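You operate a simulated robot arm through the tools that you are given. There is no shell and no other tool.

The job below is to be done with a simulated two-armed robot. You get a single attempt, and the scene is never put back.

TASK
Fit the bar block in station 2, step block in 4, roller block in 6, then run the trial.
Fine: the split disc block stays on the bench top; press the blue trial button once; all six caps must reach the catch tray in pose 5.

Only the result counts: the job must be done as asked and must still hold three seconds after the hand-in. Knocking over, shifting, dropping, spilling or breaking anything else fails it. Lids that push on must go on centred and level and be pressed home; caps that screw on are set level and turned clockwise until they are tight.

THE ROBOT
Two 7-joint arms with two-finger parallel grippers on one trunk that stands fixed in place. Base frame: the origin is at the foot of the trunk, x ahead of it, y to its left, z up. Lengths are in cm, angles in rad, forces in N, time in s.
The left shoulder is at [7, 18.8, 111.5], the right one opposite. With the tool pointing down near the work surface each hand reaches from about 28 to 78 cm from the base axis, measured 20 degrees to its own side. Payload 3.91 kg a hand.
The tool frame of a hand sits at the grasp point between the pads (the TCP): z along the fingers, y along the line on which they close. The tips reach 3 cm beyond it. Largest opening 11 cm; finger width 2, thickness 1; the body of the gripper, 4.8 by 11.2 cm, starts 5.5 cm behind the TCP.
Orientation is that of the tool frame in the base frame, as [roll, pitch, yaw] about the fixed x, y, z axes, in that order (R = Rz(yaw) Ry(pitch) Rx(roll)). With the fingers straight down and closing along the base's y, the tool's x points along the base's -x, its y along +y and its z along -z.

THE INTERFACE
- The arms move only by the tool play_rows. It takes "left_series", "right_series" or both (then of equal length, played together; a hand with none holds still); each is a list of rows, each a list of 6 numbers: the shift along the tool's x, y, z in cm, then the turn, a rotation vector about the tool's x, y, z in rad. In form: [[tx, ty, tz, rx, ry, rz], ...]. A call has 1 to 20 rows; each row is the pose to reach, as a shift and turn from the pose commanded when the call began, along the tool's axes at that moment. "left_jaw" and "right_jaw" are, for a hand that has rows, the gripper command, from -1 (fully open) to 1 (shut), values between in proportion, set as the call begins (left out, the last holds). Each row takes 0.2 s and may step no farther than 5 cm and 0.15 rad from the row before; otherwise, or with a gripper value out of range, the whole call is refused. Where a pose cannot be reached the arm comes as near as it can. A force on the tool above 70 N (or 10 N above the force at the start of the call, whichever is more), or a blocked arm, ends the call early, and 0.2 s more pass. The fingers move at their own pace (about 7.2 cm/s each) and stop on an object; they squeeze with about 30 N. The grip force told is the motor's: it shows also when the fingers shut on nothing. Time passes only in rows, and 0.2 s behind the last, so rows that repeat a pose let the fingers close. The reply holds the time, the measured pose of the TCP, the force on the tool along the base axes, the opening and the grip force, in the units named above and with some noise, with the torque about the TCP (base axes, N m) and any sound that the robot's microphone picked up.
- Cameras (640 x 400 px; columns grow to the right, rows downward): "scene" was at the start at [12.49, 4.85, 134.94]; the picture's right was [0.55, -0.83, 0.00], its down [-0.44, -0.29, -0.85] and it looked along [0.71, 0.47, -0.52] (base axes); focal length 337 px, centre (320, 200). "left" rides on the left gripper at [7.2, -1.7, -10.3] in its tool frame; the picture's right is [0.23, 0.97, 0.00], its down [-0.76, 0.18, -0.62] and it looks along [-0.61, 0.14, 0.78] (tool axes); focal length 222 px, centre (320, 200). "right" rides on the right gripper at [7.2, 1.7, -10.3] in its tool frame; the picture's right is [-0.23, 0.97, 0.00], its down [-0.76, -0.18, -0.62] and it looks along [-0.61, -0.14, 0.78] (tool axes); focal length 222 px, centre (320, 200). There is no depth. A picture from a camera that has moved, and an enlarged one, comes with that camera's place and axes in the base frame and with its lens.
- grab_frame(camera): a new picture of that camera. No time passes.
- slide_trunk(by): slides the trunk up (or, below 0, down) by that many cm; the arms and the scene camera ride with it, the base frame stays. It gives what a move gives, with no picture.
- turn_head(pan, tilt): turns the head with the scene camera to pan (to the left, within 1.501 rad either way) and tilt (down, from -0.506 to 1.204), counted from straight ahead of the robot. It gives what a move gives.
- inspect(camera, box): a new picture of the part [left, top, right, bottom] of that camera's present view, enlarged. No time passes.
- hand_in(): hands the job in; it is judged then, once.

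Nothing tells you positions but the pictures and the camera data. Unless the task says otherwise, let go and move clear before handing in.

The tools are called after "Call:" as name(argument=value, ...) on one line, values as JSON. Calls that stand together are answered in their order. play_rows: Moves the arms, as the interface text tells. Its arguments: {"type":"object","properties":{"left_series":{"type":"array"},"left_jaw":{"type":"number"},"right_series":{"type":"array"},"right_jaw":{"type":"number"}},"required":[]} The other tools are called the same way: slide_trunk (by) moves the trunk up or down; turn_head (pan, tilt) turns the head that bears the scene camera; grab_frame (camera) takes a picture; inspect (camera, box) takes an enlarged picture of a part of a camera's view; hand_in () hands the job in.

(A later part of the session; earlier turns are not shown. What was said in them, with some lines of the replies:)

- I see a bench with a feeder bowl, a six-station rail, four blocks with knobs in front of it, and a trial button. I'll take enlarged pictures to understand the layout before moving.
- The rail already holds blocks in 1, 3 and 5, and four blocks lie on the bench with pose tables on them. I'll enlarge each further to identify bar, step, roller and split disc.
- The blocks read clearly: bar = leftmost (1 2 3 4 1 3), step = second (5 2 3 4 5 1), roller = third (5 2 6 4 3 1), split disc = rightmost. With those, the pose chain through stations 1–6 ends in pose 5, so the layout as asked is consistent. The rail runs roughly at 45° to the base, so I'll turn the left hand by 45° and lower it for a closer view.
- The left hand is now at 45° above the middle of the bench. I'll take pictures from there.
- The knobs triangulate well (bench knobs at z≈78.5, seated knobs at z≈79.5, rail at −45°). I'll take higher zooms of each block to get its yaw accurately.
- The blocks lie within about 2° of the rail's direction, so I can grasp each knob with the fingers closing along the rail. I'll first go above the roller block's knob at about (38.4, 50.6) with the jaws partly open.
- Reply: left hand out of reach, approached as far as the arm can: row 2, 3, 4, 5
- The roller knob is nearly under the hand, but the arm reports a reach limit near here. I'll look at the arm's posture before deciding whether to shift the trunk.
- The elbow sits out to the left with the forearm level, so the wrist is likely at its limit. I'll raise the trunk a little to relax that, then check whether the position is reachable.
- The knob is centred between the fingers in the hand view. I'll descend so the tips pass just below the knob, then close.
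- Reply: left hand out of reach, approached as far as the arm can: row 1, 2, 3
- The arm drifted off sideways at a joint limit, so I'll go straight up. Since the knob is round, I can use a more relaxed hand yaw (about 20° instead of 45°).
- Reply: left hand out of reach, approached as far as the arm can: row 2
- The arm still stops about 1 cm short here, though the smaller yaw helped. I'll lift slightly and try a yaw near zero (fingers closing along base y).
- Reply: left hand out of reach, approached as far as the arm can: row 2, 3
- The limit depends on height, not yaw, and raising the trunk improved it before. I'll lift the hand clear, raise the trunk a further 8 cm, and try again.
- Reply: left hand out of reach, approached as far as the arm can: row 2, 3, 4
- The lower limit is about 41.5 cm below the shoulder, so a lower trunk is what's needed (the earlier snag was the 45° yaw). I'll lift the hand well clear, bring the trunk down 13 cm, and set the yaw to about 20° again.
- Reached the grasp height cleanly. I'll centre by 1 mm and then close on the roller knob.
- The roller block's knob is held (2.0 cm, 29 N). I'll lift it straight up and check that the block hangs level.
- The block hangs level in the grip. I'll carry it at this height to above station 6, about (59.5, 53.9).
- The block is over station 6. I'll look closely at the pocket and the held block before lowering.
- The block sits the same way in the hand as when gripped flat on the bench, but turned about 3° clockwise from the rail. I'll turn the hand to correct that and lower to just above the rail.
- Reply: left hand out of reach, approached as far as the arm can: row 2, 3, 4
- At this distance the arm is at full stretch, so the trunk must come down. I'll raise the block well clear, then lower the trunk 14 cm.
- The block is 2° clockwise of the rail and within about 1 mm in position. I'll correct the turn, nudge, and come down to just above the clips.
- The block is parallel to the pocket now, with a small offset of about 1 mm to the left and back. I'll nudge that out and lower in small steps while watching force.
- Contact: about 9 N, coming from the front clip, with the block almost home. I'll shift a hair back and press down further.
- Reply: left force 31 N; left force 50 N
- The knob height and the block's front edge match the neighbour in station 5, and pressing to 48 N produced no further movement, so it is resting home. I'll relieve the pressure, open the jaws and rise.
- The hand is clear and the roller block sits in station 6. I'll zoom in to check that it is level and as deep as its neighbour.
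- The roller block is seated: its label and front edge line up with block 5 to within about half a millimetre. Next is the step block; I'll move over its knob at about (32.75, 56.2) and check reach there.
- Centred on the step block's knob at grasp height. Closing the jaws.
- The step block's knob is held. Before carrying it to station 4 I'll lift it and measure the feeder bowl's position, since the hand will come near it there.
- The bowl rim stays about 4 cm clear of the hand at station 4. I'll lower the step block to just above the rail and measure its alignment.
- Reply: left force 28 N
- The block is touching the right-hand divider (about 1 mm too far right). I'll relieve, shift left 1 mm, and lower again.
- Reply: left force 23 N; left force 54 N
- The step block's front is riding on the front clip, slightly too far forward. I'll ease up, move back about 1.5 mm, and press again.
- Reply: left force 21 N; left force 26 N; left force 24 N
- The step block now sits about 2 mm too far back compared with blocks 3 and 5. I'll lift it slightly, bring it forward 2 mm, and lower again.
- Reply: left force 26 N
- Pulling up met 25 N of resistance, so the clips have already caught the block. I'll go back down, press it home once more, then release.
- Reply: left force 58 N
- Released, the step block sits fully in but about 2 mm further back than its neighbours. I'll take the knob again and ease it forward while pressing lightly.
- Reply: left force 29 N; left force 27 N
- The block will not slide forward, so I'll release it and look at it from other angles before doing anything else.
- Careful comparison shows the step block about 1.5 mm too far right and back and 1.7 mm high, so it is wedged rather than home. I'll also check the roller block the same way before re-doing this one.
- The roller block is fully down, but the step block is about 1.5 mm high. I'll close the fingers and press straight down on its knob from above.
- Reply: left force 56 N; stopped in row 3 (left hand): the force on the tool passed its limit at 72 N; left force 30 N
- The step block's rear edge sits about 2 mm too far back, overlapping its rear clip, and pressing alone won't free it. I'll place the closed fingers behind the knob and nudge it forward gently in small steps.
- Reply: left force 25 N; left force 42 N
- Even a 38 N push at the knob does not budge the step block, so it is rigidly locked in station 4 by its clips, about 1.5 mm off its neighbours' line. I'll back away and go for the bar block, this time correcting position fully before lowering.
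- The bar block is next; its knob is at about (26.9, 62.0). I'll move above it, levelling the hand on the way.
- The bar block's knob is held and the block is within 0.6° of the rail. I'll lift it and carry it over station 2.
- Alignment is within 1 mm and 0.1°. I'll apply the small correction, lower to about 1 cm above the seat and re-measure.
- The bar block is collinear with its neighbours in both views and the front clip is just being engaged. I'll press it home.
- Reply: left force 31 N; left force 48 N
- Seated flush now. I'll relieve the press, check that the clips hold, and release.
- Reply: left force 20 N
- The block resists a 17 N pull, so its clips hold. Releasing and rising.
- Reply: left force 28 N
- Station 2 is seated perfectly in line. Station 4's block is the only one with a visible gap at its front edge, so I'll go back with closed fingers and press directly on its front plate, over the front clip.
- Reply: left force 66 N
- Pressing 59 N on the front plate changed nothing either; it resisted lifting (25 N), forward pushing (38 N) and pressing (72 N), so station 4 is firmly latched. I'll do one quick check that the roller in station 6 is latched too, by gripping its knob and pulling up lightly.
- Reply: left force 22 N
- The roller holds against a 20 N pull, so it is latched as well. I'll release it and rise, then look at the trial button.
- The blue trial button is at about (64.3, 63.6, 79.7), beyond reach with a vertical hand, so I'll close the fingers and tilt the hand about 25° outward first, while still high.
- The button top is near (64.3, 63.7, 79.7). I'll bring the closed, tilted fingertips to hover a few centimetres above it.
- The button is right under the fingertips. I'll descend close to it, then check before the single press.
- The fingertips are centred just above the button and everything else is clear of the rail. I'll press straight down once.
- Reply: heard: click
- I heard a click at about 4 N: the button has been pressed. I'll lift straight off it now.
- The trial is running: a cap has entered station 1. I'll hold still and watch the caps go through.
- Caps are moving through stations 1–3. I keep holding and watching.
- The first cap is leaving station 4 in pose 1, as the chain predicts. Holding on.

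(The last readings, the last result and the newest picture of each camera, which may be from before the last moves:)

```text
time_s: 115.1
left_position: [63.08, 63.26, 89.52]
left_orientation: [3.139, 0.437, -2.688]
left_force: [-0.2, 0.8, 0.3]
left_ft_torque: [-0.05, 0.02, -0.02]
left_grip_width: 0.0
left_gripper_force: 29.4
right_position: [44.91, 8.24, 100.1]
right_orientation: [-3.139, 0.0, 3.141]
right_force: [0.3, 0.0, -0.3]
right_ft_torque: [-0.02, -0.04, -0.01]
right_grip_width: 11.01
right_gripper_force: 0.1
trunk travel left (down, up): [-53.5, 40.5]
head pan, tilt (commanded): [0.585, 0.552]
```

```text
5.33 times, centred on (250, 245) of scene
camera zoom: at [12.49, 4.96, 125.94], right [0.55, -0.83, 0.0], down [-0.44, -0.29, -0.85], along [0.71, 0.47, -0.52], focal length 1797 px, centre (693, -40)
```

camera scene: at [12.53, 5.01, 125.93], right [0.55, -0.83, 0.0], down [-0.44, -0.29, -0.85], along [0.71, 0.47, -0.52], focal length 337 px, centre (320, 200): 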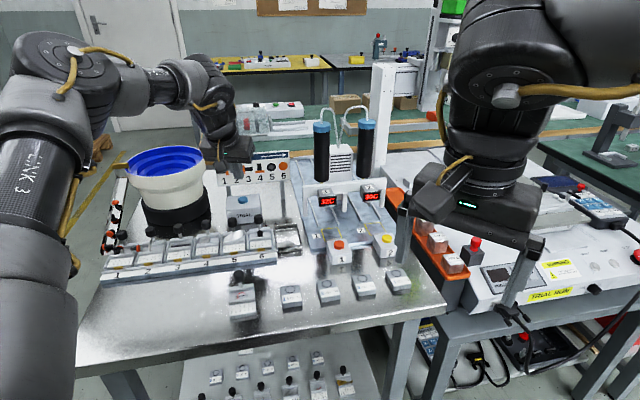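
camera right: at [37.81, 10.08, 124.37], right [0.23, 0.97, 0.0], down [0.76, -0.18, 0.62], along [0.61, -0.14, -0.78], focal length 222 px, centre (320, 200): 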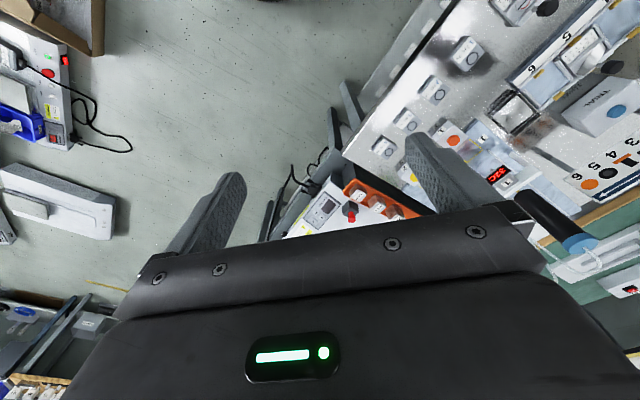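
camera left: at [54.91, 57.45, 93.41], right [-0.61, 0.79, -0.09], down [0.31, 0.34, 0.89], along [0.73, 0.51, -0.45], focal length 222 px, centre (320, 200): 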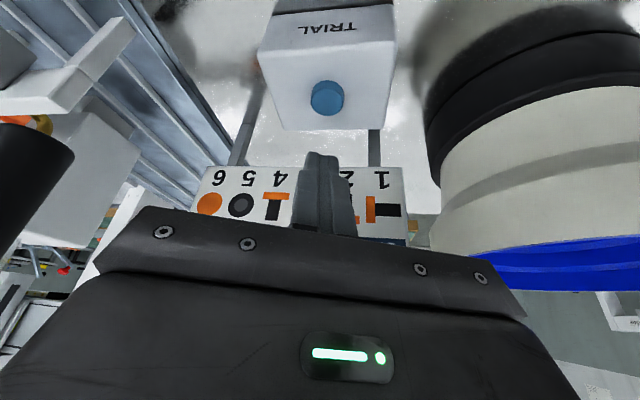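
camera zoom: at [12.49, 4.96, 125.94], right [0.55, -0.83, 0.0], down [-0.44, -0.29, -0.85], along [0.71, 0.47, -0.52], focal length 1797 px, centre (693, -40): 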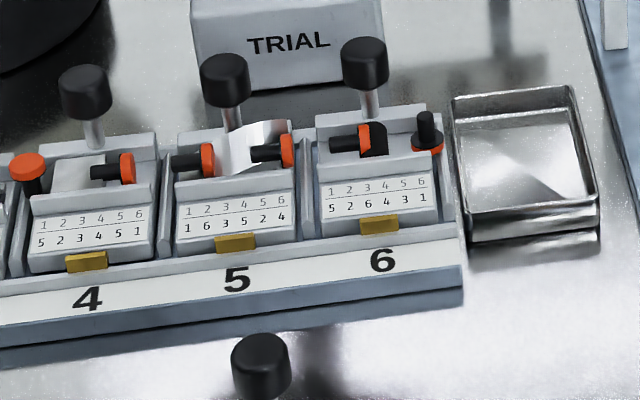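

The first cap leaves station 6 upright on its flange (pose 5). I'll wait for all six to reach the tray.

Call:
play_rows(left_series=[[0, 0, 0, 0, 0, 0], [0, 0, 0, 0, 0, 0], [0, 0, 0, 0, 0, 0], [0, 0, 0, 0, 0, 0], [0, 0, 0, 0, 0, 0], [0, 0, 0, 0, 0, 0], [0, 0, 0, 0, 0, 0], [0, 0, 0, 0, 0, 0], [0, 0, 0, 0, 0, 0], [0, 0, 0, 0, 0, 0]])

Call:
inspect(camera="scene", box=[190, 215, 310, 275])

Call:
play_rows(left_series=[[0, 0, 0, 0, 0, 0], [0, 0, 0, 0, 0, 0], [0, 0, 0, 0, 0, 0], [0, 0, 0, 0, 0, 0], [0, 0, 0, 0, 0, 0], [0, 0, 0, 0, 0, 0], [0, 0, 0, 0, 0, 0], [0, 0, 0, 0, 0, 0], [0, 0, 0, 0, 0, 0], [0, 0, 0, 0, 0, 0]])

Call:
inspect(camera="scene", box=[190, 215, 310, 275])

```text
time_s: 117.3
left_position: [63.16, 63.32, 89.51]
left_orientation: [3.14, 0.439, -2.687]
left_force: [0.2, 0.3, -0.1]
left_ft_torque: [0.02, 0.01, -0.03]
left_grip_width: 0.0
left_gripper_force: 29.9
right_position: [44.83, 8.22, 100.04]
right_orientation: [-3.14, -0.001, -3.14]
right_force: [-0.4, -0.5, 0.4]
right_ft_torque: [-0.02, 0.03, -0.02]
right_grip_width: 11.01
right_gripper_force: 0.1
trunk travel left (down, up): [-53.5, 40.5]
head pan, tilt (commanded): [0.585, 0.552]
```

```text
5.33 times, centred on (250, 245) of scene
camera zoom: at [12.49, 4.96, 125.94], right [0.55, -0.83, 0.0], down [-0.44, -0.29, -0.85], along [0.71, 0.47, -0.52], focal length 1797 px, centre (693, -40)
```

zoom: 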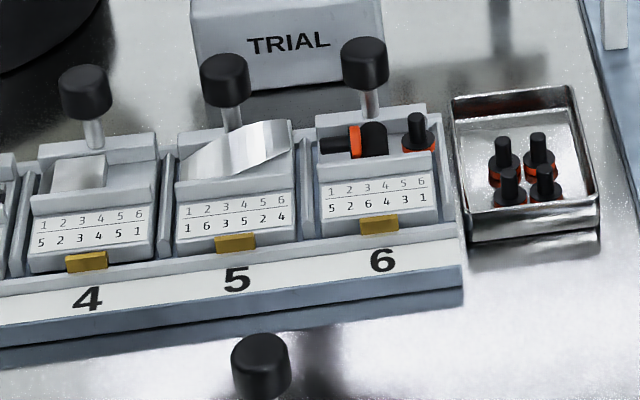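

```text
time_s: 119.5
left_position: [63.1, 63.29, 89.51]
left_orientation: [3.14, 0.435, -2.687]
left_force: [0.0, -0.6, 0.4]
left_ft_torque: [0.0, 0.0, 0.02]
left_grip_width: 0.01
left_gripper_force: 29.9
right_position: [44.95, 8.26, 99.98]
right_orientation: [-3.141, -0.001, -3.14]
right_force: [0.3, -0.1, -0.1]
right_ft_torque: [-0.04, -0.02, 0.01]
right_grip_width: 11.02
right_gripper_force: 0.1
trunk travel left (down, up): [-53.5, 40.5]
head pan, tilt (commanded): [0.585, 0.552]
```

```text
5.33 times, centred on (250, 245) of scene
camera zoom: at [12.49, 4.96, 125.94], right [0.55, -0.83, 0.0], down [-0.44, -0.29, -0.85], along [0.71, 0.47, -0.52], focal length 1797 px, centre (693, -40)
```

zoom: 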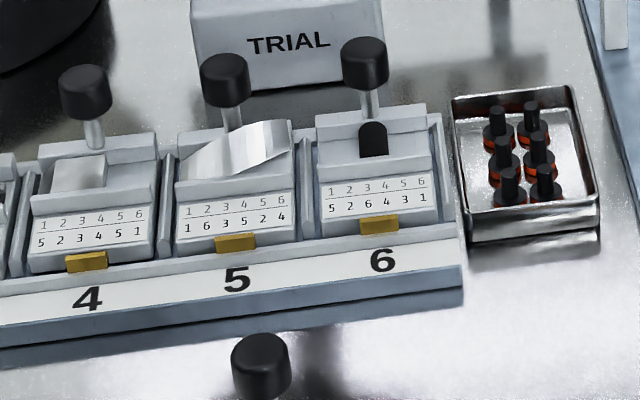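

All six caps stand in the tray in pose 5. I'll move the hand up and clear, and take a last look before handing in.

Call:
play_rows(left_series=[[-1.0, 0, -2.2, 0, 0, 0], [-2.0, 0, -4.4, 0, 0, 0], [-3.39, 0, -7.25, 0, 0, 0], [-3.39, 0, -7.25, 0, 0, 0]])

Call:
grab_frame(camera="scene")

Call:
inspect(camera="scene", box=[80, 200, 310, 340])

```text
time_s: 120.5
left_position: [63.26, 63.04, 97.64]
left_orientation: [3.139, 0.437, -2.689]
left_force: [-1.3, 0.2, 0.2]
left_ft_torque: [-0.01, -0.01, -0.01]
left_grip_width: 0.01
left_gripper_force: 30.2
right_position: [44.92, 8.27, 99.96]
right_orientation: [-3.141, 0.0, 3.141]
right_force: [0.9, -0.2, 0.6]
right_ft_torque: [0.0, -0.02, -0.02]
right_grip_width: 11.01
right_gripper_force: 0.1
trunk travel left (down, up): [-53.5, 40.5]
head pan, tilt (commanded): [0.585, 0.552]
```

```text
taken
camera scene: at [12.52, 5.02, 125.93], right [0.55, -0.83, 0.0], down [-0.44, -0.29, -0.85], along [0.71, 0.47, -0.52], focal length 337 px, centre (320, 200)
```

scene: 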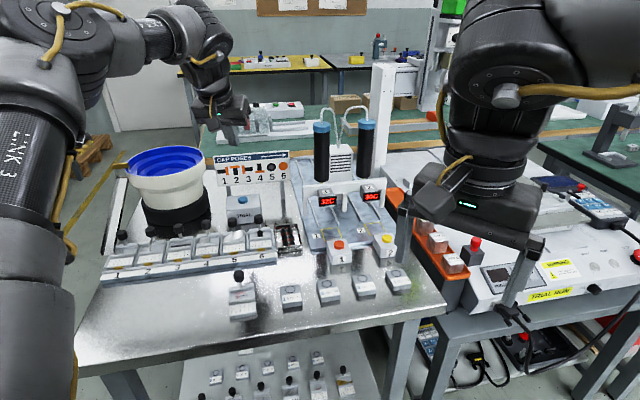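

```text
2.78 times, centred on (195, 270) of scene
camera zoom: at [12.52, 5.02, 125.93], right [0.55, -0.83, 0.0], down [-0.44, -0.29, -0.85], along [0.71, 0.47, -0.52], focal length 938 px, centre (668, 5)
```

zoom: 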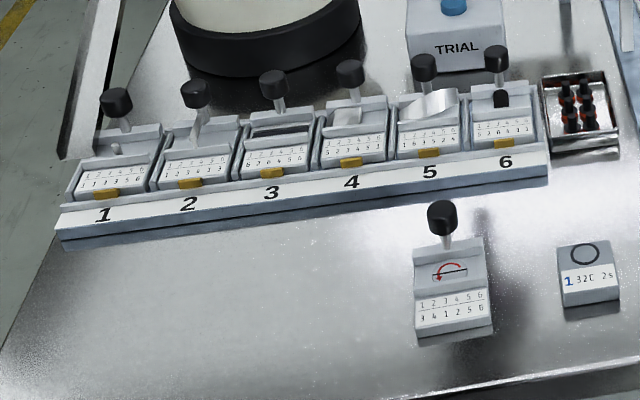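

The bar, step and roller blocks are in stations 2, 4 and 6. The split disc block is untouched on the bench top, the trial was pressed once, and all six caps stand in the tray in pose 5. Both hands are clear, so I'm handing in.

Call:
hand_in()

```text
The job is handed in.
```

The job is handed in. The bar block is in station 2, the step block in 4 and the roller block in 6. I pressed the blue trial button once, and all six caps ended up in the catch tray in pose 5.

- **Station 4:** by the camera measurements, the step block sits about 2 mm further back and 1 mm higher than its neighbours. It would not move when I pulled, pushed or pressed on it, so I left it. The caps passed through it correctly in the trial.
- **Stations 2 and 6:** the bar block lines up with its neighbours, and the roller block is about 1 mm back. Both held against a light upward pull.
- **Split disc block:** it stayed on the bench top and I did not touch it.

I saw nothing knocked over or shifted in the last picture, and both hands were clear at hand-in.
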